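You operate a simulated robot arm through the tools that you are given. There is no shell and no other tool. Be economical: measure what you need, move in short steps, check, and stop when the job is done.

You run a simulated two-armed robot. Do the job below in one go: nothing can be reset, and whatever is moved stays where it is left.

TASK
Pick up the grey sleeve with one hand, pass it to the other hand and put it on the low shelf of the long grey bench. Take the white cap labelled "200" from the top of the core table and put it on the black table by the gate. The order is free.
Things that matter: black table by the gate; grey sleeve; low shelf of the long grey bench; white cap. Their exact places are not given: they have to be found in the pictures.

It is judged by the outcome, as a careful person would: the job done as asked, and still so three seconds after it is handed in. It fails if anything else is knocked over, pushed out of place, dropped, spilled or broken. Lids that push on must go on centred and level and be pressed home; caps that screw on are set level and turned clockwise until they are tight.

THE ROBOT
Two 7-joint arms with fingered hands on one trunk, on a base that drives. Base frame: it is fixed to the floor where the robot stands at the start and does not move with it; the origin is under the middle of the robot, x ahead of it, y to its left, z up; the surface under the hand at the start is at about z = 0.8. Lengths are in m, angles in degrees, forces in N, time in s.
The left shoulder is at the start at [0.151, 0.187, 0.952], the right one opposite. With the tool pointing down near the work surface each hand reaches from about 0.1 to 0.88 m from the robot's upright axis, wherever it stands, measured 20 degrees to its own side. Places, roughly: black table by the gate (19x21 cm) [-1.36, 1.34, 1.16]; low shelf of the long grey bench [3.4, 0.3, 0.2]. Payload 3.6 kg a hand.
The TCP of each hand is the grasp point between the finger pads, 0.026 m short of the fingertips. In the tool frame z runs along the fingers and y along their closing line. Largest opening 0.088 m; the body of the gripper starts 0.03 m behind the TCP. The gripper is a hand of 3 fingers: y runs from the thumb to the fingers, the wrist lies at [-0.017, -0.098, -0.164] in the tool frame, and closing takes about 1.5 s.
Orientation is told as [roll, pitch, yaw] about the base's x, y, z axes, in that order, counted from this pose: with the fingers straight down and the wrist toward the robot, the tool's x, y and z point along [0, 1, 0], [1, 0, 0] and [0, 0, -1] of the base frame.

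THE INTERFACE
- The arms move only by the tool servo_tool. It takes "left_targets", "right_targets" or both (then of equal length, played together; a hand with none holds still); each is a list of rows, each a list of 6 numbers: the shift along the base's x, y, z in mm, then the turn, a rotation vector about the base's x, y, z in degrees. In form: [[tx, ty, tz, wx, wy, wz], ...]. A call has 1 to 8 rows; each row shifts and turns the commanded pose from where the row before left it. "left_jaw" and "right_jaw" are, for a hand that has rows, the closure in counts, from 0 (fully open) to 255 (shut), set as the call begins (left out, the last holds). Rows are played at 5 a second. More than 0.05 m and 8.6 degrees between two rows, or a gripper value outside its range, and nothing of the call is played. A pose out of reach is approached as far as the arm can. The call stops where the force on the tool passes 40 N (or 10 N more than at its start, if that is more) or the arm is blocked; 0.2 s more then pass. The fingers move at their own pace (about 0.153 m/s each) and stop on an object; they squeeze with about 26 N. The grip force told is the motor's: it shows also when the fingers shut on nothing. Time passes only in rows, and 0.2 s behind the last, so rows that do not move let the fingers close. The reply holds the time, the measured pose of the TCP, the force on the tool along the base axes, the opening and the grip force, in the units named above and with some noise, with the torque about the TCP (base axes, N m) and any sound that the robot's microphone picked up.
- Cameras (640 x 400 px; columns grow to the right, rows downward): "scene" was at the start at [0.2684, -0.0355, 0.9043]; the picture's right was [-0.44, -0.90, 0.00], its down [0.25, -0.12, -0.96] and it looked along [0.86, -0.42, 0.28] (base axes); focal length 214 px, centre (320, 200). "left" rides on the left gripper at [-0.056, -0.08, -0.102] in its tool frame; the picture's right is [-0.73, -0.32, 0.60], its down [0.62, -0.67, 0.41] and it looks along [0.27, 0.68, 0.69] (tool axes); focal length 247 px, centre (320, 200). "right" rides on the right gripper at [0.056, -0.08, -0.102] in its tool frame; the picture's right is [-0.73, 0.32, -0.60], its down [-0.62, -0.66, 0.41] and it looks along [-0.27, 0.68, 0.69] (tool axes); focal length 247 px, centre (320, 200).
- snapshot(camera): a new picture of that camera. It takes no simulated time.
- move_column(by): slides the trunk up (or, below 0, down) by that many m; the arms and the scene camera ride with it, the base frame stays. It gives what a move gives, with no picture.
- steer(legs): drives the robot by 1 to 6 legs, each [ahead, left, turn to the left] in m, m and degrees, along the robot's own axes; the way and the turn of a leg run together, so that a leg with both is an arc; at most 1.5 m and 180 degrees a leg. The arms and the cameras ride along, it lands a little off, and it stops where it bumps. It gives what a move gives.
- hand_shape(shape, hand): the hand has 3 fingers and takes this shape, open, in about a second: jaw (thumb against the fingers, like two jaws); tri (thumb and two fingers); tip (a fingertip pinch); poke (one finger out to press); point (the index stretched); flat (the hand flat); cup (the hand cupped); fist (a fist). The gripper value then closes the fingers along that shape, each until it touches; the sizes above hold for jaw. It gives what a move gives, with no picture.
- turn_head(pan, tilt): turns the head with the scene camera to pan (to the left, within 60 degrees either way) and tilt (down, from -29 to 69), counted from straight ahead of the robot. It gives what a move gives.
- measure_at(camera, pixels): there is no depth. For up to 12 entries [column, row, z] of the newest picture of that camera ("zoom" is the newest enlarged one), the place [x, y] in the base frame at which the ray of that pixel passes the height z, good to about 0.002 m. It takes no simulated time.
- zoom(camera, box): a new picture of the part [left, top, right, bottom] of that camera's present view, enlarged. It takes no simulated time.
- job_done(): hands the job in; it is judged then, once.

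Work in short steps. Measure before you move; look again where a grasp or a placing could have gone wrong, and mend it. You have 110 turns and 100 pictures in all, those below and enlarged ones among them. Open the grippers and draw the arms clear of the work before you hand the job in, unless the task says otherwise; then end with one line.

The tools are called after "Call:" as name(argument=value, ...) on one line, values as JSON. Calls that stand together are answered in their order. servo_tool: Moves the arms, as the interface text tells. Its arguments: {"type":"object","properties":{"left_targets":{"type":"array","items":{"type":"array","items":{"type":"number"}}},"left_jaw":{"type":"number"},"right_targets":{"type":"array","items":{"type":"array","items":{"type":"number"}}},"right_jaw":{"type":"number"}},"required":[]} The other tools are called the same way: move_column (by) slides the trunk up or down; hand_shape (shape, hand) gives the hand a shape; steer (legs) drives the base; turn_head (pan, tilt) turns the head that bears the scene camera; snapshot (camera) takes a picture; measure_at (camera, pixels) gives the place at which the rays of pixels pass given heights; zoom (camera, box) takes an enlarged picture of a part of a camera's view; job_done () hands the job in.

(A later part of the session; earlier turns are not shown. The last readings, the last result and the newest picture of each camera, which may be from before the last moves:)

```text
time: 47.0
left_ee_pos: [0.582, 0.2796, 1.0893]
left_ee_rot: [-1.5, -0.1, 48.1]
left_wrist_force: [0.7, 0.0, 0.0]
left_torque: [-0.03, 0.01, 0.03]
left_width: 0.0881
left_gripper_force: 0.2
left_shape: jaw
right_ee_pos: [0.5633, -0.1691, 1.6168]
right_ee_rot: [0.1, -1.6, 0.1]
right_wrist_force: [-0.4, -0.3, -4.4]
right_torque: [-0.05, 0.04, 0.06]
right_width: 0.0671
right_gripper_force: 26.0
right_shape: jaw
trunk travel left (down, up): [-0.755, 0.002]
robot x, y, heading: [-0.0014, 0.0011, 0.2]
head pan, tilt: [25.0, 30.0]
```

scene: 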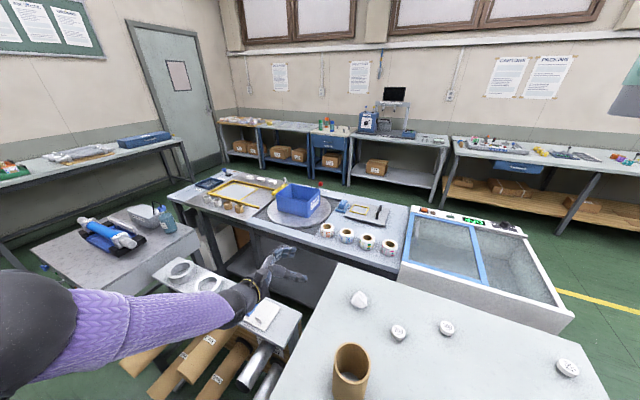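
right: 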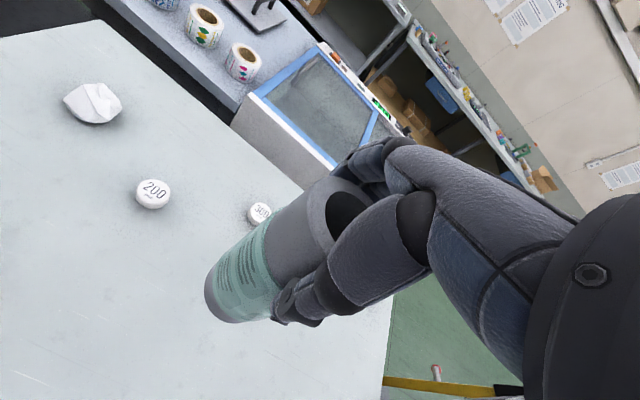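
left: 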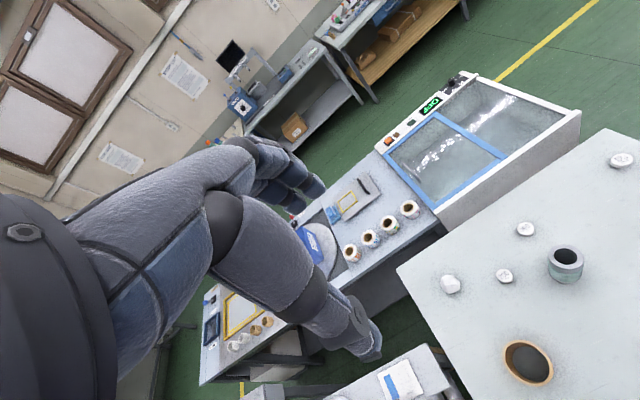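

Top-down left at yaw 48° reaches the shelf height. Plan: set the sleeve back on the table, regrip it from the side with the right hand, then pass its top to the left hand. First raise the left hand, then lower the trunk.

Call:
servo_tool(left_targets=[[-10, 0, 48, 0, 0, 0], [-10, 0, 48, 0, 0, 0], [-10, 0, 48, 0, 0, 0], [-10, 0, 48, 0, 0, 0], [-10, 5, 48, 0, 0, 0], [-10, 5, 48, 0, 0, 0], [-10, 5, 48, 0, 0, 0], [-10, 5, 48, 0, 0, 0]])

Call:
servo_tool(left_targets=[[-10, 0, 48, 0, 0, 0], [-10, 0, 48, 0, 0, 0], [-10, 0, 48, 0, 0, 0]])

Call:
move_column(by=-0.4)

Call:
turn_head(pan=-10, tilt=30)

Call:
snapshot(camera="scene")

```text
time: 48.8
left_ee_pos: [0.5038, 0.2997, 1.4753]
left_ee_rot: [-1.2, -0.3, 48.3]
left_wrist_force: [-0.8, 0.1, 0.5]
left_torque: [0.03, 0.0, 0.01]
left_width: 0.0878
left_gripper_force: 0.0
left_shape: jaw
right_ee_pos: [0.563, -0.1701, 1.616]
right_ee_rot: [0.1, -1.5, 0.1]
right_wrist_force: [-0.3, -0.2, -4.6]
right_torque: [-0.02, -0.02, -0.02]
right_width: 0.0672
right_gripper_force: 26.2
right_shape: jaw
trunk travel left (down, up): [-0.755, 0.002]
robot x, y, heading: [-0.0009, 0.0012, -0.1]
head pan, tilt: [25.0, 30.0]
```

```text
time: 49.6
left_ee_pos: [0.4794, 0.3041, 1.6167]
left_ee_rot: [-1.4, -0.1, 47.9]
left_wrist_force: [-0.4, -1.0, -0.8]
left_torque: [-0.01, 0.01, -0.01]
left_width: 0.0884
left_gripper_force: 0.0
left_shape: jaw
left hand out of reach, approached as far as the arm can: row 3
right_ee_pos: [0.5603, -0.1696, 1.6165]
right_ee_rot: [0.0, -1.7, 0.0]
right_wrist_force: [0.5, 0.0, -4.7]
right_torque: [0.01, 0.0, 0.02]
right_width: 0.0672
right_gripper_force: 25.9
right_shape: jaw
trunk travel left (down, up): [-0.755, 0.002]
robot x, y, heading: [0.0018, 0.0014, 0.0]
head pan, tilt: [25.0, 30.0]
```

```text
time: 53.5
left_ee_pos: [0.5119, 0.303, 1.173]
left_ee_rot: [2.4, 3.2, 48.1]
left_wrist_force: [0.7, -0.3, -0.2]
left_torque: [-0.01, -0.01, -0.01]
left_width: 0.088
left_gripper_force: 0.1
left_shape: jaw
right_ee_pos: [0.5618, -0.1675, 1.2173]
right_ee_rot: [0.1, -1.7, 0.1]
right_wrist_force: [0.6, -0.1, -3.6]
right_torque: [0.0, -0.03, 0.02]
right_width: 0.0671
right_gripper_force: 26.2
right_shape: jaw
trunk travel left (down, up): [-0.355, 0.402]
robot x, y, heading: [-0.0027, 0.0031, -0.0]
head pan, tilt: [25.0, 30.0]
```

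```text
time: 54.5
left_ee_pos: [0.5126, 0.3039, 1.1735]
left_ee_rot: [2.4, 3.2, 48.0]
left_wrist_force: [0.1, 0.2, -0.4]
left_torque: [-0.03, 0.0, 0.03]
left_width: 0.0878
left_gripper_force: 0.1
left_shape: jaw
right_ee_pos: [0.5621, -0.1685, 1.2157]
right_ee_rot: [0.1, -1.6, 0.1]
right_wrist_force: [0.0, 1.1, -4.4]
right_torque: [0.01, 0.04, -0.03]
right_width: 0.0673
right_gripper_force: 25.6
right_shape: jaw
trunk travel left (down, up): [-0.355, 0.402]
robot x, y, heading: [-0.0007, -0.0001, 0.0]
head pan, tilt: [-10.0, 30.0]
```

```text
70 pictures are left
```

scene: 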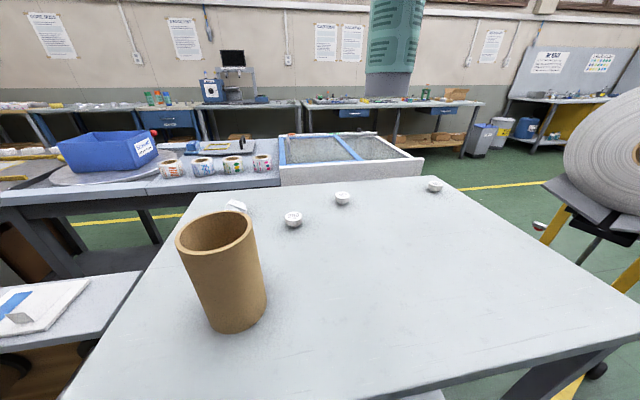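

I lower the trunk 0.1 m and set the sleeve down toward z≈0.936 with the tilt corrected.

Call:
move_column(by=-0.1)

Call:
servo_tool(right_targets=[[0, 0, -40, 0, 1.6, 0], [0, 0, -40, 0, 0, 0], [0, 0, -40, 0, 0, 0], [0, 0, -35, 0, 0, 0], [0, 0, -17, 0, 0, 0], [0, 0, 0, 0, 0, 0]])

```text
time: 55.8
left_ee_pos: [0.5371, 0.3056, 1.0394]
left_ee_rot: [5.5, 5.8, 48.3]
left_wrist_force: [-0.9, -0.7, 0.8]
left_torque: [0.0, -0.06, 0.02]
left_width: 0.0881
left_gripper_force: 0.1
left_shape: jaw
right_ee_pos: [0.5608, -0.1689, 1.1162]
right_ee_rot: [0.1, -1.6, 0.1]
right_wrist_force: [-0.3, 0.0, -3.2]
right_torque: [-0.02, -0.01, 0.0]
right_width: 0.067
right_gripper_force: 25.7
right_shape: jaw
trunk travel left (down, up): [-0.255, 0.502]
robot x, y, heading: [0.0035, 0.0013, -0.0]
head pan, tilt: [-10.0, 30.0]
```

```text
time: 57.2
left_ee_pos: [0.5362, 0.305, 1.0379]
left_ee_rot: [5.7, 5.9, 48.2]
left_wrist_force: [0.3, 0.9, -0.6]
left_torque: [0.02, 0.0, -0.02]
left_width: 0.0882
left_gripper_force: 0.1
left_shape: jaw
right_ee_pos: [0.5621, -0.1698, 0.9438]
right_ee_rot: [0.2, -0.2, 0.1]
right_wrist_force: [-0.5, -0.1, -3.6]
right_torque: [0.0, 0.02, -0.01]
right_width: 0.0673
right_gripper_force: 26.7
right_shape: jaw
trunk travel left (down, up): [-0.255, 0.502]
robot x, y, heading: [-0.0028, -0.0023, 0.0]
head pan, tilt: [-10.0, 30.0]
```

Still hanging (-3.6 N). I lower in small steps to contact.

Call:
servo_tool(right_targets=[[0, 0, -5, 0, 0, 0], [0, 0, -4, 0, 0, 0], [0, 0, -3, 0, 0, 0], [0, 0, 0, 0, 0, 0]])

Call:
snapshot(camera="scene")

```text
time: 58.2
left_ee_pos: [0.5363, 0.3037, 1.0386]
left_ee_rot: [5.4, 5.8, 48.3]
left_wrist_force: [0.5, -0.3, -0.6]
left_torque: [0.0, 0.0, 0.01]
left_width: 0.0879
left_gripper_force: 0.0
left_shape: jaw
right_ee_pos: [0.5617, -0.1701, 0.9343]
right_ee_rot: [0.0, -0.2, 0.0]
right_wrist_force: [-1.6, 0.9, 4.6]
right_torque: [-0.05, -0.02, -0.03]
right_width: 0.067
right_gripper_force: 26.0
right_shape: jaw
trunk travel left (down, up): [-0.255, 0.502]
robot x, y, heading: [-0.0017, 0.0047, 0.2]
head pan, tilt: [-10.0, 30.0]
```

```text
69 pictures are left
```

scene: 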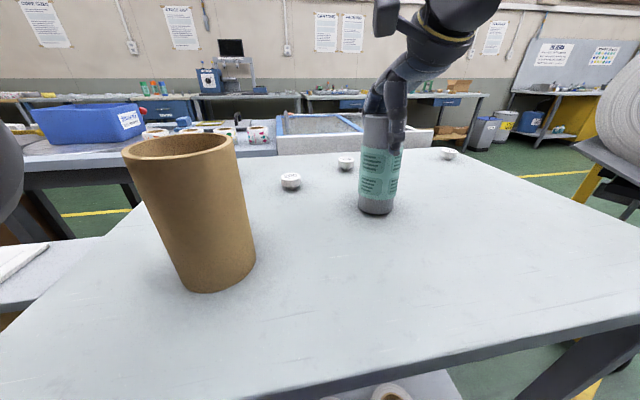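

The sleeve stands on the table (+4.6 N). I open the right hand and lift it straight off.

Call:
servo_tool(right_targets=[[0, 0, 0, 0, 0, 0], [0, 0, 0, 0, 0, 0], [0, 0, 0, 0, 0, 0], [0, 0, 0, 0, 0, 0], [0, 0, 0, 0, 0, 0], [0, 0, 15, 0, 0, 0], [0, 0, 25, 0, 0, 0], [0, 0, 40, 0, 0, 0]], right_jaw=0)

Call:
servo_tool(right_targets=[[0, 0, 40, 0, 0, 0], [0, -30, 30, 8.5, 0, 0], [0, -35, 0, 8.5, 0, 0], [0, -35, 0, 8.5, 0, 0], [0, -35, 0, 8.5, 0, 0], [0, -35, 0, 8.5, 0, 0], [0, -35, 0, 8.5, 0, 0], [0, -35, 0, 8.5, 0, 0]])

Call:
snapshot(camera="scene")

```text
time: 60.0
left_ee_pos: [0.5359, 0.3049, 1.0378]
left_ee_rot: [5.4, 5.8, 48.3]
left_wrist_force: [-0.7, 0.5, 0.2]
left_torque: [0.02, 0.01, 0.02]
left_width: 0.0882
left_gripper_force: 0.1
left_shape: jaw
right_ee_pos: [0.5605, -0.1684, 1.0117]
right_ee_rot: [0.0, 0.0, 0.0]
right_wrist_force: [-0.2, 0.0, -0.5]
right_torque: [-0.02, -0.02, -0.05]
right_width: 0.0879
right_gripper_force: 0.0
right_shape: jaw
trunk travel left (down, up): [-0.255, 0.502]
robot x, y, heading: [0.0025, 0.0003, 0.1]
head pan, tilt: [-10.0, 30.0]
```

```text
time: 61.8
left_ee_pos: [0.5374, 0.3036, 1.0388]
left_ee_rot: [5.6, 5.9, 48.3]
left_wrist_force: [1.2, -0.5, -1.0]
left_torque: [0.0, 0.04, 0.02]
left_width: 0.0879
left_gripper_force: 0.0
left_shape: jaw
right_ee_pos: [0.5625, -0.409, 1.0829]
right_ee_rot: [59.8, -0.2, -0.1]
right_wrist_force: [0.2, 0.1, 0.2]
right_torque: [0.0, -0.03, -0.01]
right_width: 0.0878
right_gripper_force: 0.0
right_shape: jaw
trunk travel left (down, up): [-0.255, 0.502]
robot x, y, heading: [0.0011, -0.0036, 0.1]
head pan, tilt: [-10.0, 30.0]
```

```text
68 pictures are left
```

scene: 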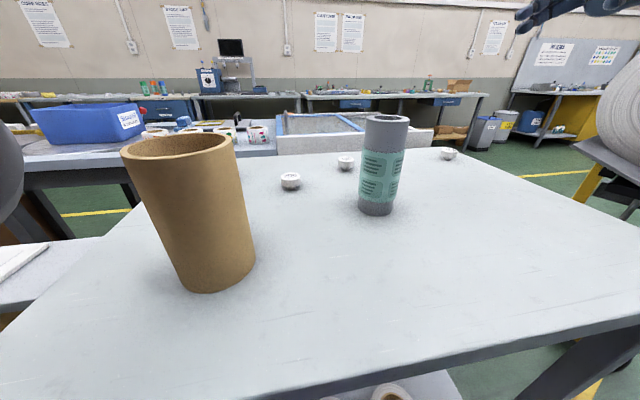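

The sleeve stands upright. I finish the roll to 90° and lower the right hand to z≈0.857 beside it.

Call:
servo_tool(right_targets=[[0, 0, -30, 8, 0, 0], [0, 0, -30, 8, 0, 0], [0, 0, -30, 8, 0, 0], [0, 0, -30, 6.2, 0, 0], [0, 0, -40, 0, 0, 0], [0, 0, -40, 0, 0, 0], [0, 0, -26, 0, 0, 0], [0, 0, 0, 0, 0, 0]])

Call:
turn_head(pan=-25, tilt=35)

Call:
snapshot(camera="scene")

Call:
snapshot(camera="right")

```text
time: 63.6
left_ee_pos: [0.537, 0.306, 1.0377]
left_ee_rot: [5.4, 5.9, 48.4]
left_wrist_force: [-0.7, -0.1, 0.9]
left_torque: [-0.02, -0.01, -0.02]
left_width: 0.0882
left_gripper_force: 0.0
left_shape: jaw
right_ee_pos: [0.4976, -0.4422, 0.9453]
right_ee_rot: [84.0, 0.6, -7.3]
right_wrist_force: [0.3, -0.5, -0.7]
right_torque: [-0.01, -0.01, 0.0]
right_width: 0.0879
right_gripper_force: 0.1
right_shape: jaw
right hand out of reach, approached as far as the arm can: row 2, 3, 4
trunk travel left (down, up): [-0.255, 0.502]
robot x, y, heading: [-0.002, 0.0005, -0.1]
head pan, tilt: [-10.0, 30.0]
```

```text
time: 64.4
left_ee_pos: [0.5365, 0.3042, 1.0376]
left_ee_rot: [5.5, 6.0, 48.3]
left_wrist_force: [-0.9, 0.4, 0.0]
left_torque: [0.01, 0.03, 0.01]
left_width: 0.088
left_gripper_force: 0.1
left_shape: jaw
right_ee_pos: [0.4967, -0.442, 0.9455]
right_ee_rot: [83.9, 0.8, -7.3]
right_wrist_force: [-0.6, -0.5, 0.6]
right_torque: [0.04, 0.0, 0.01]
right_width: 0.0877
right_gripper_force: 0.0
right_shape: jaw
trunk travel left (down, up): [-0.255, 0.502]
robot x, y, heading: [0.0021, 0.001, 0.0]
head pan, tilt: [-25.0, 35.0]
```

```text
67 pictures are left
```

scene: 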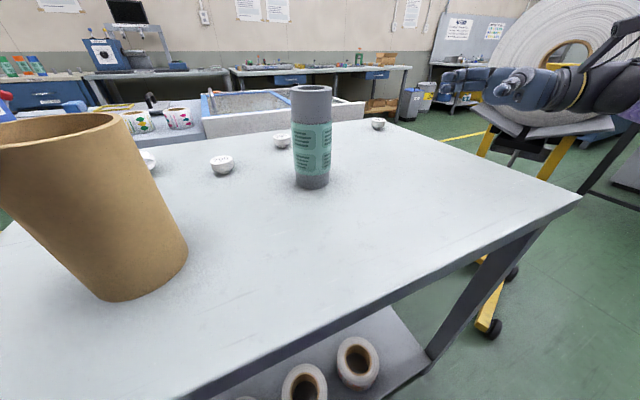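

```text
66 pictures are left
```

right: 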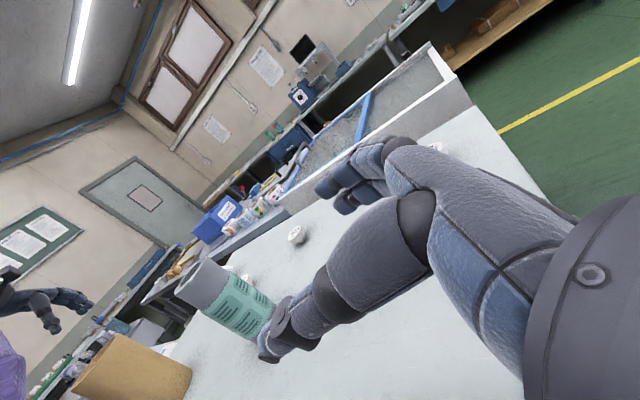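

The side reach is limited with the shoulder this high; I raise both hands and lower the trunk 0.2 m so the forearm lies flatter.

Call:
servo_tool(right_targets=[[0, 0, 30, 0, 0, 0], [0, 0, 30, 0, 0, 0], [0, 0, 30, 0, 0, 0], [0, 0, 30, 0, 0, 0], [0, 0, 30, 0, 0, 0], [0, 0, 10, 0, 0, 0]], left_targets=[[-15, 5, 40, 0, 0, 0], [-15, 5, 40, 0, 0, 0], [-15, 5, 40, 0, 0, 0], [-15, 5, 40, 0, 0, 0], [-15, 5, 40, 0, 0, 0], [-15, 5, 40, 0, 0, 0]])

Call:
move_column(by=-0.2)

Call:
servo_tool(right_targets=[[15, 0, 0, 4, 0, 4], [25, 0, 0, 2, 0, 3.3], [25, 0, -20, 0, 0, 0], [0, 0, -20, 0, 0, 0], [0, 0, -10, 0, 0, 0]])

```text
time: 65.8
left_ee_pos: [0.4676, 0.3643, 1.2738]
left_ee_rot: [5.5, 5.9, 48.2]
left_wrist_force: [-0.8, -0.3, -0.2]
left_torque: [0.01, 0.02, -0.01]
left_width: 0.088
left_gripper_force: 0.1
left_shape: jaw
left hand out of reach, approached as far as the arm can: row 1, 2, 3, 4
right_ee_pos: [0.4943, -0.4418, 1.1081]
right_ee_rot: [84.0, 0.7, -7.4]
right_wrist_force: [-0.3, 0.1, 0.3]
right_torque: [-0.01, 0.01, -0.01]
right_width: 0.0878
right_gripper_force: 0.0
right_shape: jaw
trunk travel left (down, up): [-0.255, 0.502]
robot x, y, heading: [0.0009, -0.0022, -0.2]
head pan, tilt: [-25.0, 35.0]
```

```text
time: 67.9
left_ee_pos: [0.548, 0.3694, 1.0117]
left_ee_rot: [12.3, 12.1, 49.3]
left_wrist_force: [1.5, -0.7, -1.3]
left_torque: [0.02, 0.14, 0.03]
left_width: 0.088
left_gripper_force: 0.0
left_shape: jaw
right_ee_pos: [0.4874, -0.4398, 0.9134]
right_ee_rot: [83.8, 0.0, -7.2]
right_wrist_force: [0.0, -0.2, -0.5]
right_torque: [-0.02, -0.03, 0.02]
right_width: 0.088
right_gripper_force: 0.1
right_shape: jaw
trunk travel left (down, up): [-0.055, 0.702]
robot x, y, heading: [0.0011, 0.0023, -0.0]
head pan, tilt: [-25.0, 35.0]
```

```text
time: 69.3
left_ee_pos: [0.5664, 0.3393, 1.0042]
left_ee_rot: [14.0, 12.3, 48.6]
left_wrist_force: [0.6, 0.1, 0.8]
left_torque: [0.01, 0.02, -0.04]
left_width: 0.0878
left_gripper_force: 0.1
left_shape: jaw
right_ee_pos: [0.5501, -0.476, 0.8516]
right_ee_rot: [90.4, 1.3, -2.1]
right_wrist_force: [0.9, 0.3, 0.2]
right_torque: [0.0, 0.01, 0.01]
right_width: 0.0877
right_gripper_force: 0.1
right_shape: jaw
trunk travel left (down, up): [-0.055, 0.702]
robot x, y, heading: [0.0004, -0.0038, -1.4]
head pan, tilt: [-25.0, 35.0]
stopped in row 5 (right hand): the arm was blocked; the commanded pose is now the measured one
```

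The right arm was blocked and the base twisted slightly; I stop and look.

Call:
snapshot(camera="scene")

Call:
snapshot(camera="right")

Call:
snapshot(camera="left")

```text
65 pictures are left
```

scene: 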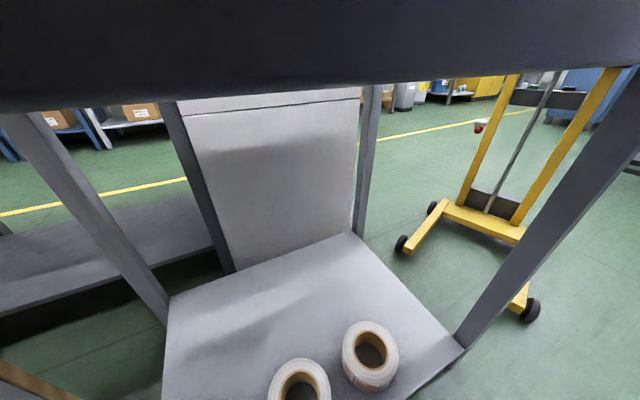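

```text
64 pictures are left
```

right: 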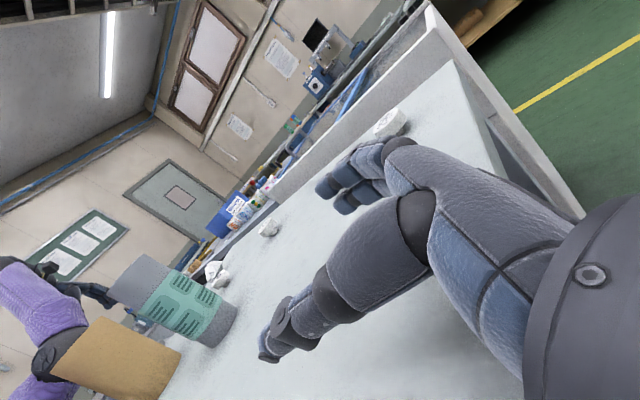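

```text
63 pictures are left
```

left: 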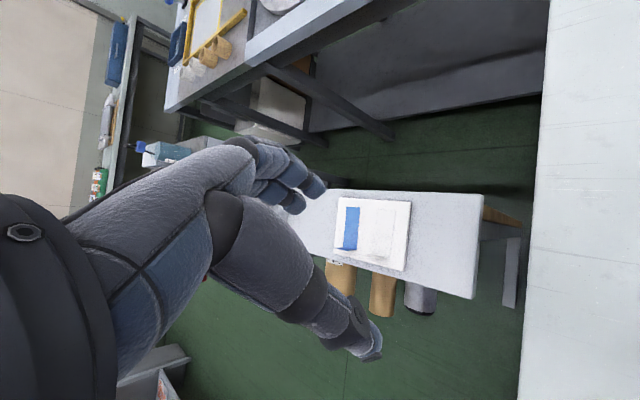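

The right forearm likely touched the table's front/right edge from below. I lift the hand straight up 60 mm and raise the trunk 0.12.

Call:
servo_tool(right_targets=[[0, 0, 20, 0, 0, 0], [0, 0, 20, 0, 0, 0], [0, 0, 20, 0, 0, 0]])

Call:
move_column(by=0.12)

Call:
snapshot(camera="scene")

```text
time: 70.1
left_ee_pos: [0.5655, 0.336, 1.0076]
left_ee_rot: [13.9, 12.0, 48.3]
left_wrist_force: [-0.6, 0.8, 0.3]
left_torque: [0.0, -0.03, 0.04]
left_width: 0.0882
left_gripper_force: 0.0
left_shape: jaw
right_ee_pos: [0.546, -0.4808, 0.9135]
right_ee_rot: [90.2, 1.1, -2.5]
right_wrist_force: [-0.4, 0.8, 0.0]
right_torque: [0.02, 0.02, -0.01]
right_width: 0.088
right_gripper_force: 0.0
right_shape: jaw
trunk travel left (down, up): [-0.055, 0.702]
robot x, y, heading: [0.0035, -0.0063, -1.2]
head pan, tilt: [-25.0, 35.0]
```

```text
time: 71.6
left_ee_pos: [0.5696, 0.3496, 1.1185]
left_ee_rot: [13.7, 13.0, 48.5]
left_wrist_force: [-0.1, -0.3, 0.9]
left_torque: [0.01, 0.01, 0.03]
left_width: 0.0878
left_gripper_force: 0.0
left_shape: jaw
right_ee_pos: [0.5552, -0.4654, 1.0379]
right_ee_rot: [89.5, 1.1, -1.7]
right_wrist_force: [-0.4, 0.4, -0.7]
right_torque: [0.03, 0.0, -0.02]
right_width: 0.0878
right_gripper_force: 0.0
right_shape: jaw
trunk travel left (down, up): [-0.175, 0.582]
robot x, y, heading: [0.0049, -0.0078, -1.1]
head pan, tilt: [-25.0, 35.0]
```

```text
62 pictures are left
```

scene: 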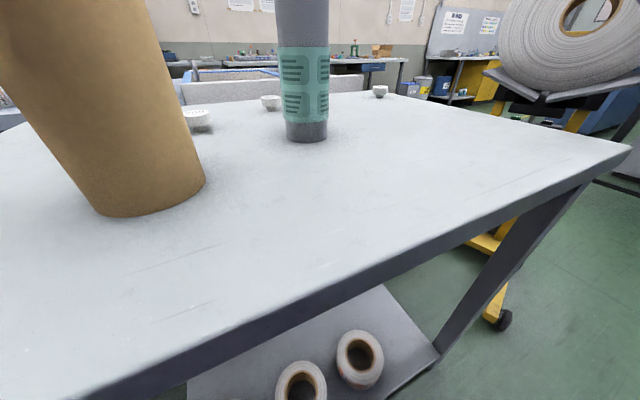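

All still standing. I raise the trunk 0.075 and yaw the right hand -45° while moving it to a pre-grasp behind-right of the sleeve, staying high.

Call:
move_column(by=0.075)

Call:
servo_tool(right_targets=[[-10, 30, 0, 0, 0, -8], [-10, 30, 0, 0, 0, -8], [-10, 30, 0, 0, 0, -8], [-10, 30, 0, 0, 0, -8], [-10, 30, 0, 0, 0, -8], [-10, 30, 0, 0, 0, -3], [-7, 30, 0, 0, 0, 0], [0, 10, 0, 0, 0, 0]])

Call:
turn_head(pan=-15, tilt=30)

Call:
snapshot(camera="scene")

Call:
snapshot(camera="right")

```text
time: 72.8
left_ee_pos: [0.5702, 0.3511, 1.1938]
left_ee_rot: [13.7, 12.9, 48.6]
left_wrist_force: [0.3, 0.7, 0.7]
left_torque: [-0.04, 0.01, 0.01]
left_width: 0.0882
left_gripper_force: 0.1
left_shape: jaw
right_ee_pos: [0.5548, -0.4639, 1.1116]
right_ee_rot: [89.6, 1.2, -2.0]
right_wrist_force: [-0.3, -1.0, -0.2]
right_torque: [0.03, 0.01, -0.02]
right_width: 0.088
right_gripper_force: 0.1
right_shape: jaw
trunk travel left (down, up): [-0.25, 0.507]
robot x, y, heading: [0.0031, -0.0064, -1.1]
head pan, tilt: [-25.0, 35.0]
```

```text
time: 74.6
left_ee_pos: [0.57, 0.3507, 1.1945]
left_ee_rot: [13.7, 12.8, 48.5]
left_wrist_force: [0.3, 0.4, -0.4]
left_torque: [-0.03, 0.0, -0.01]
left_width: 0.0879
left_gripper_force: 0.1
left_shape: jaw
right_ee_pos: [0.51, -0.2521, 1.1139]
right_ee_rot: [89.6, 1.1, -45.1]
right_wrist_force: [0.0, 0.8, 0.2]
right_torque: [0.04, 0.0, -0.02]
right_width: 0.0879
right_gripper_force: 0.0
right_shape: jaw
right hand out of reach, approached as far as the arm can: row 6, 7
trunk travel left (down, up): [-0.25, 0.507]
robot x, y, heading: [0.0013, -0.0032, -1.0]
head pan, tilt: [-25.0, 35.0]
```

```text
time: 75.3
left_ee_pos: [0.5694, 0.3506, 1.1957]
left_ee_rot: [13.7, 12.8, 48.5]
left_wrist_force: [-0.6, 0.3, -0.1]
left_torque: [-0.01, -0.06, 0.01]
left_width: 0.0881
left_gripper_force: 0.0
left_shape: jaw
right_ee_pos: [0.5116, -0.2504, 1.1142]
right_ee_rot: [89.4, 1.0, -45.0]
right_wrist_force: [0.1, -0.3, 0.1]
right_torque: [-0.02, 0.01, 0.01]
right_width: 0.0879
right_gripper_force: 0.1
right_shape: jaw
trunk travel left (down, up): [-0.25, 0.507]
robot x, y, heading: [0.0053, -0.007, -1.0]
head pan, tilt: [-15.0, 30.0]
```

```text
61 pictures are left
```

scene: 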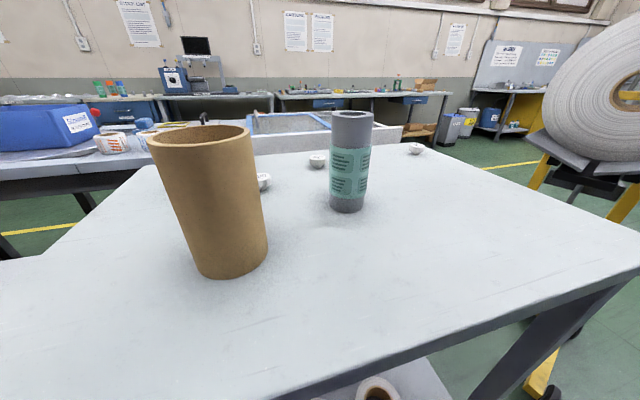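

```text
60 pictures are left
```

right: 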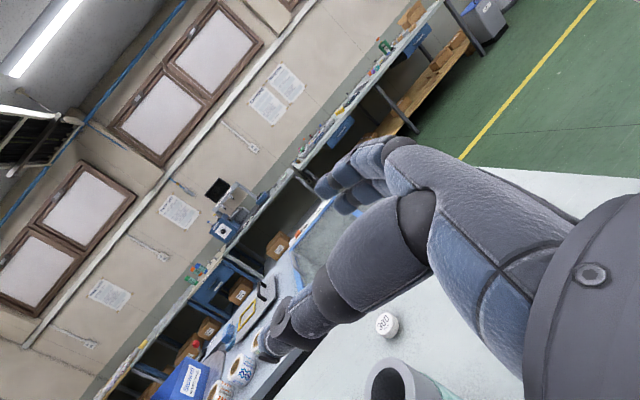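

I re-measure the sleeve: top centre (351,116), base centre ≈(347,204), and the cap positions.

Call:
measure_at(camera="scene", pixels=[[351, 117, 0.945], [347, 205, 0.8], [347, 212, 0.8], [317, 164, 0.8], [415, 152, 0.8]])

Call:
servo_tool(right_targets=[[-15, -7, -30, 0, 0, 0], [-10, 0, -30, 0, 0, 0], [0, 0, -35, 0, 0, 0], [0, 0, -40, 0, 0, 0], [0, 0, -40, 0, 0, 0], [0, 0, -40, 0, 0, 0], [0, 0, -40, 0, 0, 0], [0, 0, 0, 0, 0, 0]])

Call:
snapshot(camera="scene")

Call:
snapshot(camera="right")

```text
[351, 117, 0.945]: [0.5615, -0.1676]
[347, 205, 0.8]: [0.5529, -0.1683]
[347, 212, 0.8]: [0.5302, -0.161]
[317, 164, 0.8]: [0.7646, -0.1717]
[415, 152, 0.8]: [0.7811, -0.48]
```

```text
time: 77.1
left_ee_pos: [0.57, 0.3509, 1.1961]
left_ee_rot: [13.5, 12.9, 48.5]
left_wrist_force: [-0.5, -1.1, 0.9]
left_torque: [0.01, 0.0, 0.0]
left_width: 0.0878
left_gripper_force: 0.1
left_shape: jaw
right_ee_pos: [0.4971, -0.2595, 0.8544]
right_ee_rot: [89.6, 1.0, -44.9]
right_wrist_force: [-0.3, 0.2, 0.5]
right_torque: [-0.02, -0.03, -0.02]
right_width: 0.0878
right_gripper_force: 0.0
right_shape: jaw
right hand out of reach, approached as far as the arm can: row 1, 2
trunk travel left (down, up): [-0.25, 0.507]
robot x, y, heading: [0.0011, -0.0047, -0.9]
head pan, tilt: [-15.0, 30.0]
```

```text
59 pictures are left
```

scene: 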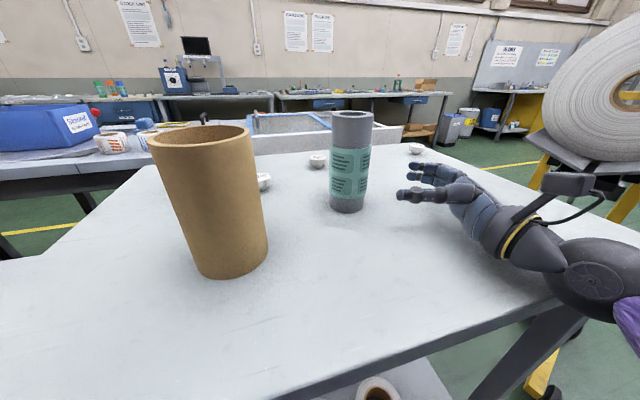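

```text
58 pictures are left
```

right: 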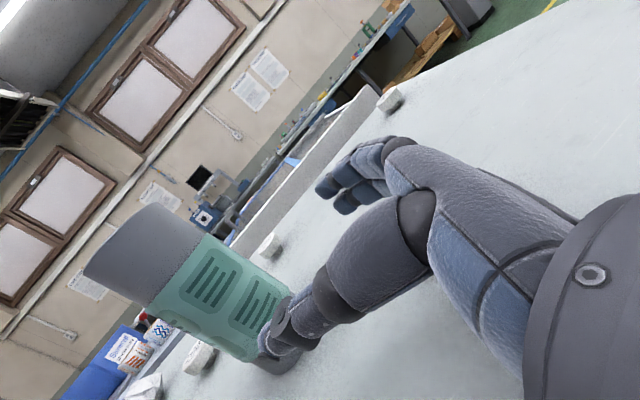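

The sleeve lies 110 mm ahead along the fingers and 19 mm to the thumb side. I correct sideways, then advance.

Call:
servo_tool(right_targets=[[-13, 14, 0, 0, 0, 0], [15, 15, 0, 0, 0, 0], [20, 20, 0, 0, 0, 0], [0, 0, 0, 0, 0, 0]])

Call:
snapshot(camera="right")

Call:
snapshot(camera="scene")

```text
time: 78.1
left_ee_pos: [0.568, 0.35, 1.1961]
left_ee_rot: [13.6, 12.8, 48.5]
left_wrist_force: [-0.3, 0.3, -0.1]
left_torque: [-0.01, -0.03, 0.02]
left_width: 0.0879
left_gripper_force: 0.0
left_shape: jaw
right_ee_pos: [0.5187, -0.21, 0.8564]
right_ee_rot: [89.5, 1.1, -44.9]
right_wrist_force: [-0.8, 0.8, -0.1]
right_torque: [-0.02, 0.0, 0.01]
right_width: 0.0874
right_gripper_force: 0.0
right_shape: jaw
trunk travel left (down, up): [-0.25, 0.507]
robot x, y, heading: [0.005, -0.0032, -1.1]
head pan, tilt: [-15.0, 30.0]
```

```text
57 pictures are left
```

right: 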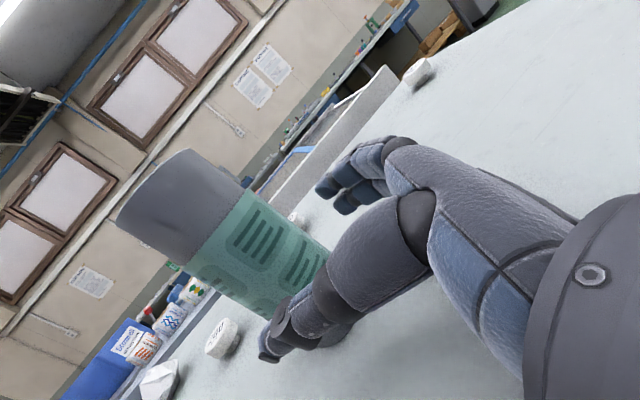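

```text
56 pictures are left
```

scene: 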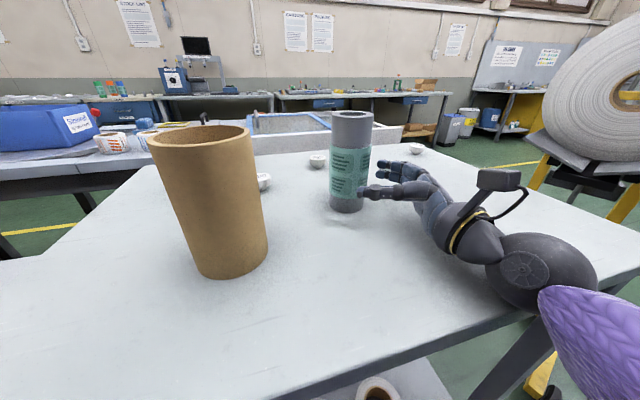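

Lateral offset is ~0; 60 mm remain. I advance 52 mm and check.

Call:
servo_tool(right_targets=[[12, 12, 0, 0, 0, 0], [12, 12, 0, 0, 0, 0], [10, 10, 0, 0, 0, 0], [0, 0, 0, 0, 0, 0]])

Call:
zoom(camera="scene", box=[280, 80, 520, 230])

```text
time: 79.1
left_ee_pos: [0.5592, 0.3499, 1.2014]
left_ee_rot: [13.2, 12.6, 48.3]
left_wrist_force: [0.2, 0.0, 0.5]
left_torque: [0.0, -0.02, 0.02]
left_width: 0.0881
left_gripper_force: 0.1
left_shape: jaw
right_ee_pos: [0.5425, -0.1863, 0.8579]
right_ee_rot: [88.2, -1.1, -44.8]
right_wrist_force: [0.1, 0.2, 0.4]
right_torque: [0.03, 0.02, 0.0]
right_width: 0.0879
right_gripper_force: 0.0
right_shape: jaw
trunk travel left (down, up): [-0.25, 0.507]
robot x, y, heading: [-0.0006, -0.0046, -1.1]
head pan, tilt: [-15.0, 30.0]
```

```text
2.67 times, centred on (400, 155) of scene
```

zoom: 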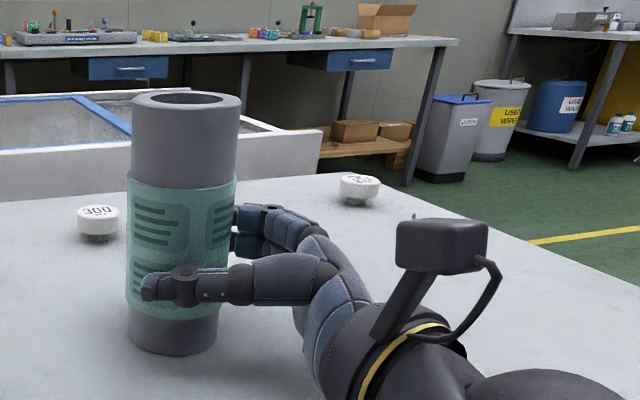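

The body leaned back as the right elbow met the table edge. I withdraw 60 mm, raise the trunk 0.1 and compensate downward.

Call:
servo_tool(right_targets=[[-14, -14, 0, 0, 0, 0], [-14, -14, 0, 0, 0, 0], [-14, -14, 0, 0, 0, 0], [0, 0, 0, 0, 0, 0]])

Call:
move_column(by=0.1)

Call:
servo_tool(right_targets=[[0, 0, -20, 0, 0, 0], [0, 0, -25, 0, 0, 0], [0, 0, -25, 0, 0, 0], [0, 0, -20, 0, 0, 0], [0, 0, 0, 0, 0, 0]])

Call:
snapshot(camera="scene")

```text
time: 80.1
left_ee_pos: [0.5697, 0.3497, 1.1946]
left_ee_rot: [13.8, 12.8, 48.5]
left_wrist_force: [0.3, 0.1, 0.7]
left_torque: [0.0, 0.01, -0.01]
left_width: 0.088
left_gripper_force: 0.1
left_shape: jaw
right_ee_pos: [0.5115, -0.2197, 0.8558]
right_ee_rot: [89.5, 1.2, -44.8]
right_wrist_force: [-0.8, -0.5, 0.4]
right_torque: [0.05, 0.01, -0.01]
right_width: 0.088
right_gripper_force: 0.0
right_shape: jaw
trunk travel left (down, up): [-0.25, 0.507]
robot x, y, heading: [0.0056, -0.0044, -1.2]
head pan, tilt: [-15.0, 30.0]
```

```text
time: 81.4
left_ee_pos: [0.5714, 0.3514, 1.2943]
left_ee_rot: [13.7, 12.9, 48.5]
left_wrist_force: [-0.3, 1.5, 0.6]
left_torque: [0.03, 0.0, 0.02]
left_width: 0.088
left_gripper_force: 0.0
left_shape: jaw
right_ee_pos: [0.5127, -0.2188, 0.9549]
right_ee_rot: [89.5, 1.1, -44.9]
right_wrist_force: [-0.3, -1.3, -0.3]
right_torque: [-0.01, 0.0, 0.03]
right_width: 0.0879
right_gripper_force: 0.0
right_shape: jaw
trunk travel left (down, up): [-0.35, 0.407]
robot x, y, heading: [0.0036, -0.0021, -1.0]
head pan, tilt: [-15.0, 30.0]
```

```text
time: 82.6
left_ee_pos: [0.5687, 0.3506, 1.2959]
left_ee_rot: [13.5, 12.9, 48.5]
left_wrist_force: [-0.7, 0.0, -0.1]
left_torque: [0.0, -0.02, 0.03]
left_width: 0.0878
left_gripper_force: 0.0
left_shape: jaw
right_ee_pos: [0.5111, -0.2172, 0.8648]
right_ee_rot: [89.5, 1.1, -44.9]
right_wrist_force: [0.0, 0.4, 0.9]
right_torque: [-0.04, 0.02, 0.03]
right_width: 0.088
right_gripper_force: 0.1
right_shape: jaw
trunk travel left (down, up): [-0.35, 0.407]
robot x, y, heading: [0.0052, -0.0059, -1.1]
head pan, tilt: [-15.0, 30.0]
```

```text
54 pictures are left
```

scene: 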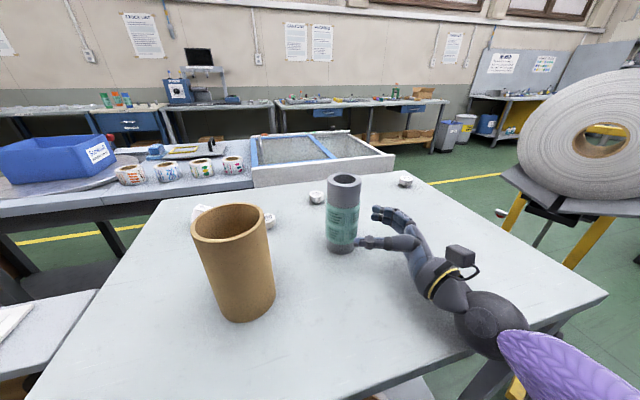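

Better posture. I verify the sleeve position, then advance 62 mm and lower 9 mm.

Call:
measure_at(camera="scene", pixels=[[345, 183, 0.945], [342, 244, 0.8]])

Call:
servo_tool(right_targets=[[0, 0, -9, 0, -1, 0], [12, 12, 0, 0, 0, 0], [12, 12, 0, 0, 0, 0], [12, 12, 0, 0, 0, 0], [8, 8, 0, 0, 0, 0], [0, 0, 0, 0, 0, 0]])

Call:
zoom(camera="scene", box=[280, 150, 520, 300])

```text
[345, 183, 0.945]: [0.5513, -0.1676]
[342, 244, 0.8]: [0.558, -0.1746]
```

```text
time: 84.0
left_ee_pos: [0.5699, 0.3499, 1.2965]
left_ee_rot: [13.6, 12.8, 48.5]
left_wrist_force: [-0.2, 0.1, -0.6]
left_torque: [-0.02, 0.02, 0.02]
left_width: 0.0881
left_gripper_force: 0.1
left_shape: jaw
right_ee_pos: [0.5567, -0.1729, 0.8563]
right_ee_rot: [90.2, 0.3, -45.0]
right_wrist_force: [0.6, -1.1, -0.3]
right_torque: [0.0, 0.0, -0.01]
right_width: 0.0878
right_gripper_force: 0.1
right_shape: jaw
trunk travel left (down, up): [-0.35, 0.407]
robot x, y, heading: [0.0046, -0.0005, -1.0]
head pan, tilt: [-15.0, 30.0]
```

```text
2.67 times, centred on (400, 225) of scene
```

zoom: 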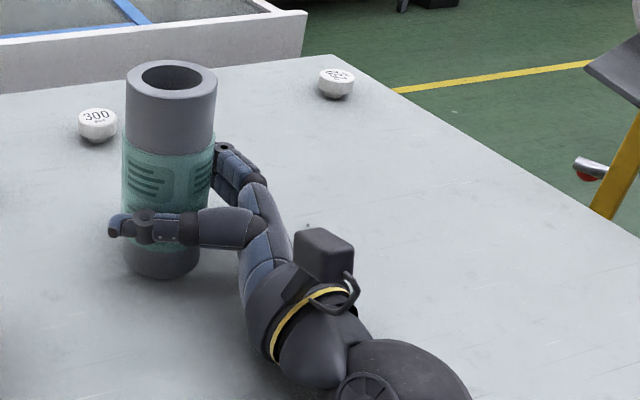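

In place with no contact force. I close the right hand.

Call:
servo_tool(right_targets=[[0, 0, 0, 0, 0, 0], [0, 0, 0, 0, 0, 0], [0, 0, 0, 0, 0, 0], [0, 0, 0, 0, 0, 0], [0, 0, 0, 0, 0, 0], [0, 0, 0, 0, 0, 0], [0, 0, 0, 0, 0, 0], [0, 0, 0, 0, 0, 0]], right_jaw=255)

Call:
zoom(camera="scene", box=[280, 150, 520, 300])

```text
time: 85.8
left_ee_pos: [0.5702, 0.3504, 1.2949]
left_ee_rot: [13.6, 12.7, 48.5]
left_wrist_force: [1.3, 0.9, -0.5]
left_torque: [0.01, 0.01, -0.01]
left_width: 0.0879
left_gripper_force: 0.0
left_shape: jaw
right_ee_pos: [0.5574, -0.1736, 0.8556]
right_ee_rot: [90.2, 0.3, -44.9]
right_wrist_force: [-0.9, 0.7, 1.1]
right_torque: [-0.01, -0.07, 0.02]
right_width: 0.0598
right_gripper_force: 25.7
right_shape: jaw
trunk travel left (down, up): [-0.35, 0.407]
robot x, y, heading: [0.0052, -0.005, -1.1]
head pan, tilt: [-15.0, 30.0]
```

```text
2.67 times, centred on (400, 225) of scene
```

zoom: 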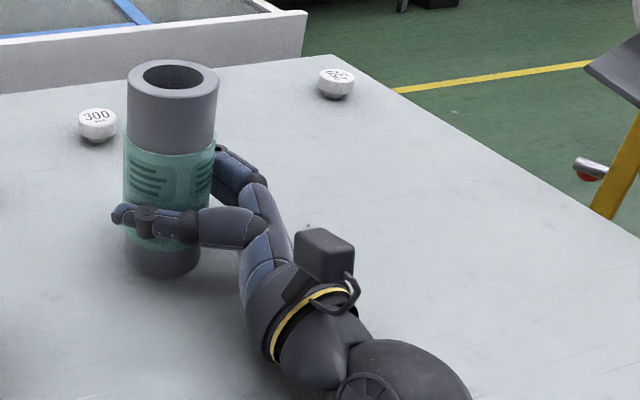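

Firm grip (25.7 N). I lift the sleeve 240 mm while levelling/yawing the left hand toward yaw -20°.

Call:
servo_tool(right_targets=[[0, 0, 15, 0, 0, 0], [0, 0, 30, 0, 0, 0], [0, 0, 35, 0, 0, 0], [0, 0, 35, 0, 0, 0], [0, 0, 35, 0, 0, 0], [0, 0, 35, 0, 0, 0], [0, 0, 35, 0, 0, 0], [0, 0, 20, 0, 0, 0]], left_targets=[[-10, 0, 5, 0, 0, -8.5], [-10, 0, 10, 0, 0, -8.5], [-10, 0, 10, 0, 0, -8.5], [-10, 0, 10, 0, 0, -8.5], [0, 0, 10, 0, 0, -8.5], [0, 0, 10, 0, 0, -6], [0, 0, 10, 0, -6.4, 0], [0, 0, 10, 0, -6.4, 0]])

Call:
servo_tool(left_targets=[[0, 0, 0, -6.8, 0, 0], [0, 0, 0, -6.8, 0, 0], [0, 0, 0, 0, 0, -8], [0, 0, 0, 0, 0, -8], [0, 0, 0, 0, 0, -4], [0, 0, 0, 0, 0, 0]])

Call:
turn_head(pan=-10, tilt=10)

Call:
snapshot(camera="scene")

Call:
snapshot(camera="left")

```text
time: 87.0
left_ee_pos: [0.5301, 0.3506, 1.3374]
left_ee_rot: [13.6, 13.0, 8.9]
left_wrist_force: [0.2, 0.3, 0.1]
left_torque: [-0.02, 0.01, 0.01]
left_width: 0.0882
left_gripper_force: 0.2
left_shape: jaw
right_ee_pos: [0.5525, -0.2155, 0.9754]
right_ee_rot: [82.4, -6.1, -44.5]
right_wrist_force: [0.9, -0.6, -5.0]
right_torque: [-0.01, 0.03, 0.02]
right_width: 0.0598
right_gripper_force: 25.7
right_shape: jaw
trunk travel left (down, up): [-0.35, 0.407]
robot x, y, heading: [0.0007, -0.0052, -1.1]
head pan, tilt: [-15.0, 30.0]
stopped in row 5 (right hand): the arm was blocked; the commanded pose is now the measured one
```

```text
time: 88.4
left_ee_pos: [0.5309, 0.3491, 1.3376]
left_ee_rot: [-0.4, 14.7, -14.6]
left_wrist_force: [-0.7, 0.0, 0.2]
left_torque: [0.01, -0.01, 0.01]
left_width: 0.088
left_gripper_force: 0.1
left_shape: jaw
right_ee_pos: [0.5517, -0.2149, 0.9762]
right_ee_rot: [82.5, -6.2, -44.6]
right_wrist_force: [0.4, 0.4, -4.1]
right_torque: [-0.03, 0.01, -0.03]
right_width: 0.0594
right_gripper_force: 26.1
right_shape: jaw
trunk travel left (down, up): [-0.35, 0.407]
robot x, y, heading: [0.0023, -0.0033, -1.1]
head pan, tilt: [-15.0, 30.0]
```

```text
time: 89.2
left_ee_pos: [0.5303, 0.3488, 1.3362]
left_ee_rot: [-0.3, 14.6, -14.5]
left_wrist_force: [0.3, -0.8, -0.8]
left_torque: [0.04, 0.01, 0.02]
left_width: 0.0882
left_gripper_force: 0.1
left_shape: jaw
right_ee_pos: [0.5514, -0.2145, 0.9769]
right_ee_rot: [82.5, -6.1, -44.5]
right_wrist_force: [-0.4, 0.2, -3.6]
right_torque: [-0.02, 0.05, 0.02]
right_width: 0.0597
right_gripper_force: 26.0
right_shape: jaw
trunk travel left (down, up): [-0.35, 0.407]
robot x, y, heading: [0.002, -0.0065, -1.3]
head pan, tilt: [-10.0, 10.0]
```

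```text
51 pictures are left
```

scene: 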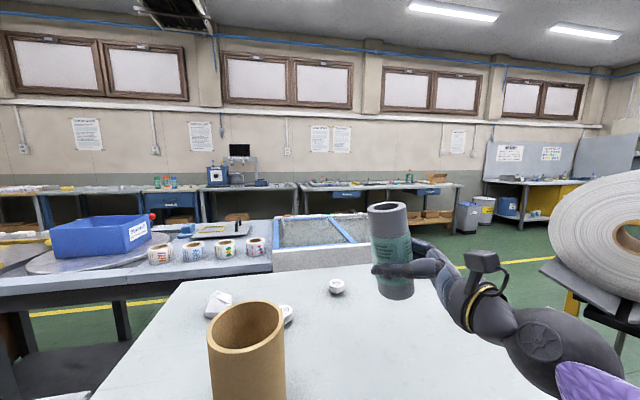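

```text
50 pictures are left
```

left: 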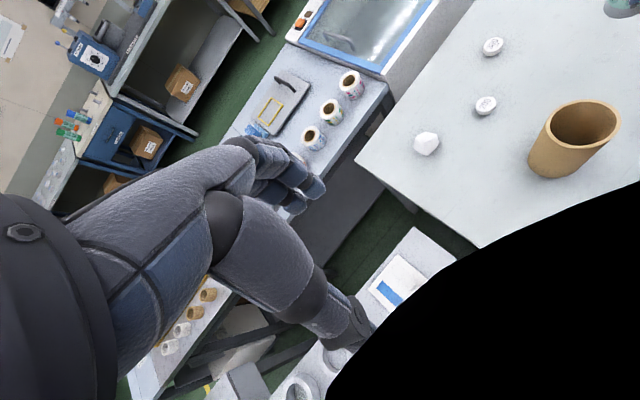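

The right elbow gets blocked when rising in this pose. I lift with the trunk (+0.15) and yaw the right hand back toward 0°, correcting the tilt.

Call:
move_column(by=0.15)

Call:
servo_tool(right_targets=[[0, 0, 0, 0, 0, 8], [0, 0, 0, 0, 0, 8], [0, 0, 0, 0, 0, 8], [0, 0, 0, 0, 0, 8], [0, 0, 0, 0, 0, 8], [0, 0, 0, 0, 0, 5], [0, 0, 0, 0, 0, 0]])

Call:
snapshot(camera="scene")

```text
time: 91.0
left_ee_pos: [0.5309, 0.35, 1.4864]
left_ee_rot: [-0.2, 14.6, -14.4]
left_wrist_force: [-1.0, 0.5, 0.9]
left_torque: [0.01, 0.04, -0.01]
left_width: 0.0879
left_gripper_force: 0.2
left_shape: jaw
right_ee_pos: [0.5522, -0.2134, 1.1256]
right_ee_rot: [82.5, -6.0, -44.6]
right_wrist_force: [-0.1, -0.2, -4.6]
right_torque: [-0.02, 0.0, -0.03]
right_width: 0.0596
right_gripper_force: 25.7
right_shape: jaw
trunk travel left (down, up): [-0.5, 0.257]
robot x, y, heading: [0.0041, -0.0027, -1.2]
head pan, tilt: [-10.0, 10.0]
```

```text
time: 92.6
left_ee_pos: [0.5297, 0.3504, 1.4874]
left_ee_rot: [-0.2, 14.6, -14.3]
left_wrist_force: [0.4, -0.9, -0.5]
left_torque: [-0.02, 0.03, -0.02]
left_width: 0.0881
left_gripper_force: 0.1
left_shape: jaw
right_ee_pos: [0.5518, -0.2147, 1.1264]
right_ee_rot: [82.6, -6.2, 0.6]
right_wrist_force: [0.5, -0.7, -4.5]
right_torque: [0.02, 0.0, -0.02]
right_width: 0.0596
right_gripper_force: 26.4
right_shape: jaw
trunk travel left (down, up): [-0.5, 0.257]
robot x, y, heading: [0.001, -0.0031, -1.2]
head pan, tilt: [-10.0, 10.0]
```

```text
49 pictures are left
```

scene: 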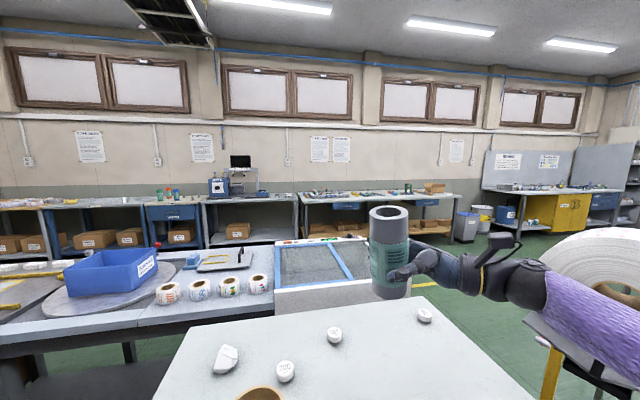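

Free now. I level the sleeve (roll +7.4, pitch +6.2) and bring it toward the middle.

Call:
servo_tool(right_targets=[[0, 0, 0, 3.7, 3.1, 0], [0, 0, 0, 3.7, 3.1, 0], [-4, 25, 12, 0, 0, 0], [-4, 25, 12, 0, 0, 0], [-4, 25, 12, 0, 0, 0], [-4, 25, 12, 0, 0, 0], [-4, 15, 10, 0, 0, 0], [0, 0, 0, 0, 0, 0]])

Call:
snapshot(camera="scene")

```text
time: 94.4
left_ee_pos: [0.529, 0.3493, 1.4868]
left_ee_rot: [-0.3, 14.6, -14.5]
left_wrist_force: [1.3, 0.0, 0.1]
left_torque: [-0.02, 0.03, 0.02]
left_width: 0.088
left_gripper_force: 0.0
left_shape: jaw
right_ee_pos: [0.5298, -0.0999, 1.1855]
right_ee_rot: [90.1, 0.2, 0.0]
right_wrist_force: [-0.1, -0.3, -3.3]
right_torque: [-0.04, -0.01, -0.02]
right_width: 0.0599
right_gripper_force: 25.6
right_shape: jaw
trunk travel left (down, up): [-0.5, 0.257]
robot x, y, heading: [0.0014, -0.0059, -1.2]
head pan, tilt: [-10.0, 10.0]
```

```text
48 pictures are left
```

scene: 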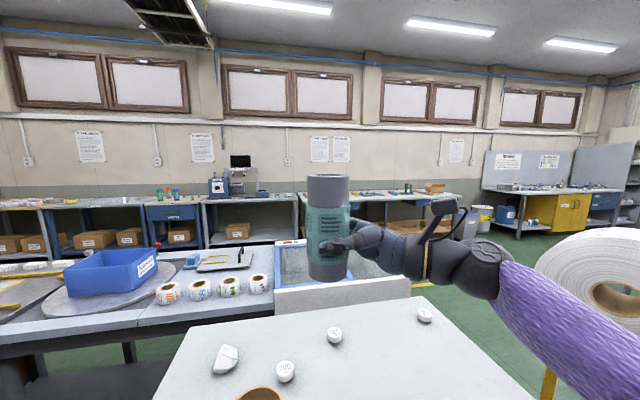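

Level and free. I bring the sleeve to y≈0, z≈1.25 and level the left hand.

Call:
servo_tool(right_targets=[[0, 20, 15, 0, 0, 0], [0, 20, 15, 0, 0, 0], [0, 20, 15, 0, 0, 0], [0, 20, 15, 0, 0, 0], [0, 0, 0, 0, 0, 0]], left_targets=[[0, 0, 0, -1.8, -7.05, 0], [0, 0, 0, -1.8, -7.05, 0], [0, 0, 0, 0, 0, 0], [0, 0, 0, 0, 0, 0], [0, 0, 0, 0, 0, 0]])

Call:
turn_head(pan=0, tilt=15)

Call:
snapshot(camera="scene")

Call:
snapshot(camera="left")

```text
time: 95.6
left_ee_pos: [0.529, 0.348, 1.486]
left_ee_rot: [-0.2, 0.0, -14.4]
left_wrist_force: [-0.9, 0.3, -0.3]
left_torque: [0.0, -0.02, 0.0]
left_width: 0.0879
left_gripper_force: 0.2
left_shape: jaw
right_ee_pos: [0.5321, -0.0209, 1.2439]
right_ee_rot: [90.1, 0.1, 0.0]
right_wrist_force: [-0.2, -0.1, -5.0]
right_torque: [-0.05, -0.01, 0.02]
right_width: 0.0598
right_gripper_force: 26.0
right_shape: jaw
trunk travel left (down, up): [-0.5, 0.257]
robot x, y, heading: [0.0042, -0.0036, -0.8]
head pan, tilt: [-10.0, 10.0]
```

```text
time: 96.3
left_ee_pos: [0.5295, 0.3493, 1.4867]
left_ee_rot: [-0.1, 0.0, -14.4]
left_wrist_force: [0.3, 0.2, -0.1]
left_torque: [0.0, 0.01, 0.04]
left_width: 0.0878
left_gripper_force: 0.0
left_shape: jaw
right_ee_pos: [0.5307, -0.019, 1.2435]
right_ee_rot: [90.1, 0.1, 0.0]
right_wrist_force: [0.2, -0.5, -4.0]
right_torque: [-0.03, -0.03, 0.0]
right_width: 0.0597
right_gripper_force: 26.1
right_shape: jaw
trunk travel left (down, up): [-0.5, 0.257]
robot x, y, heading: [0.0012, -0.0095, -1.0]
head pan, tilt: [0.0, 15.0]
```

```text
47 pictures are left
```

scene: 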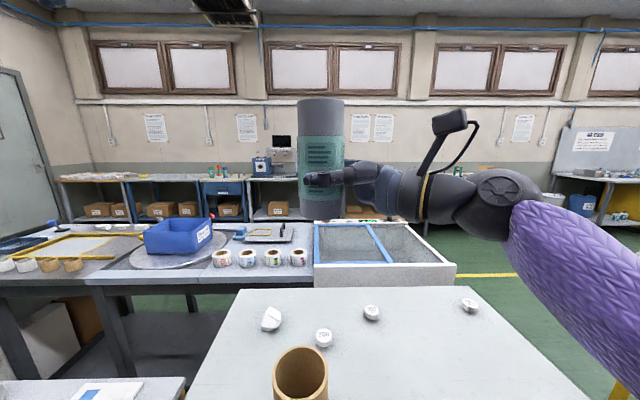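

```text
46 pictures are left
```

left: 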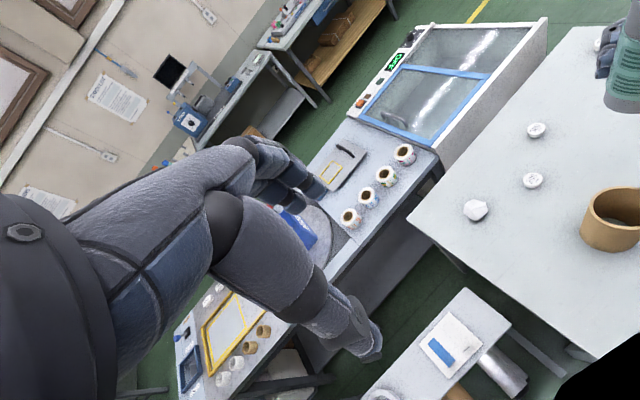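

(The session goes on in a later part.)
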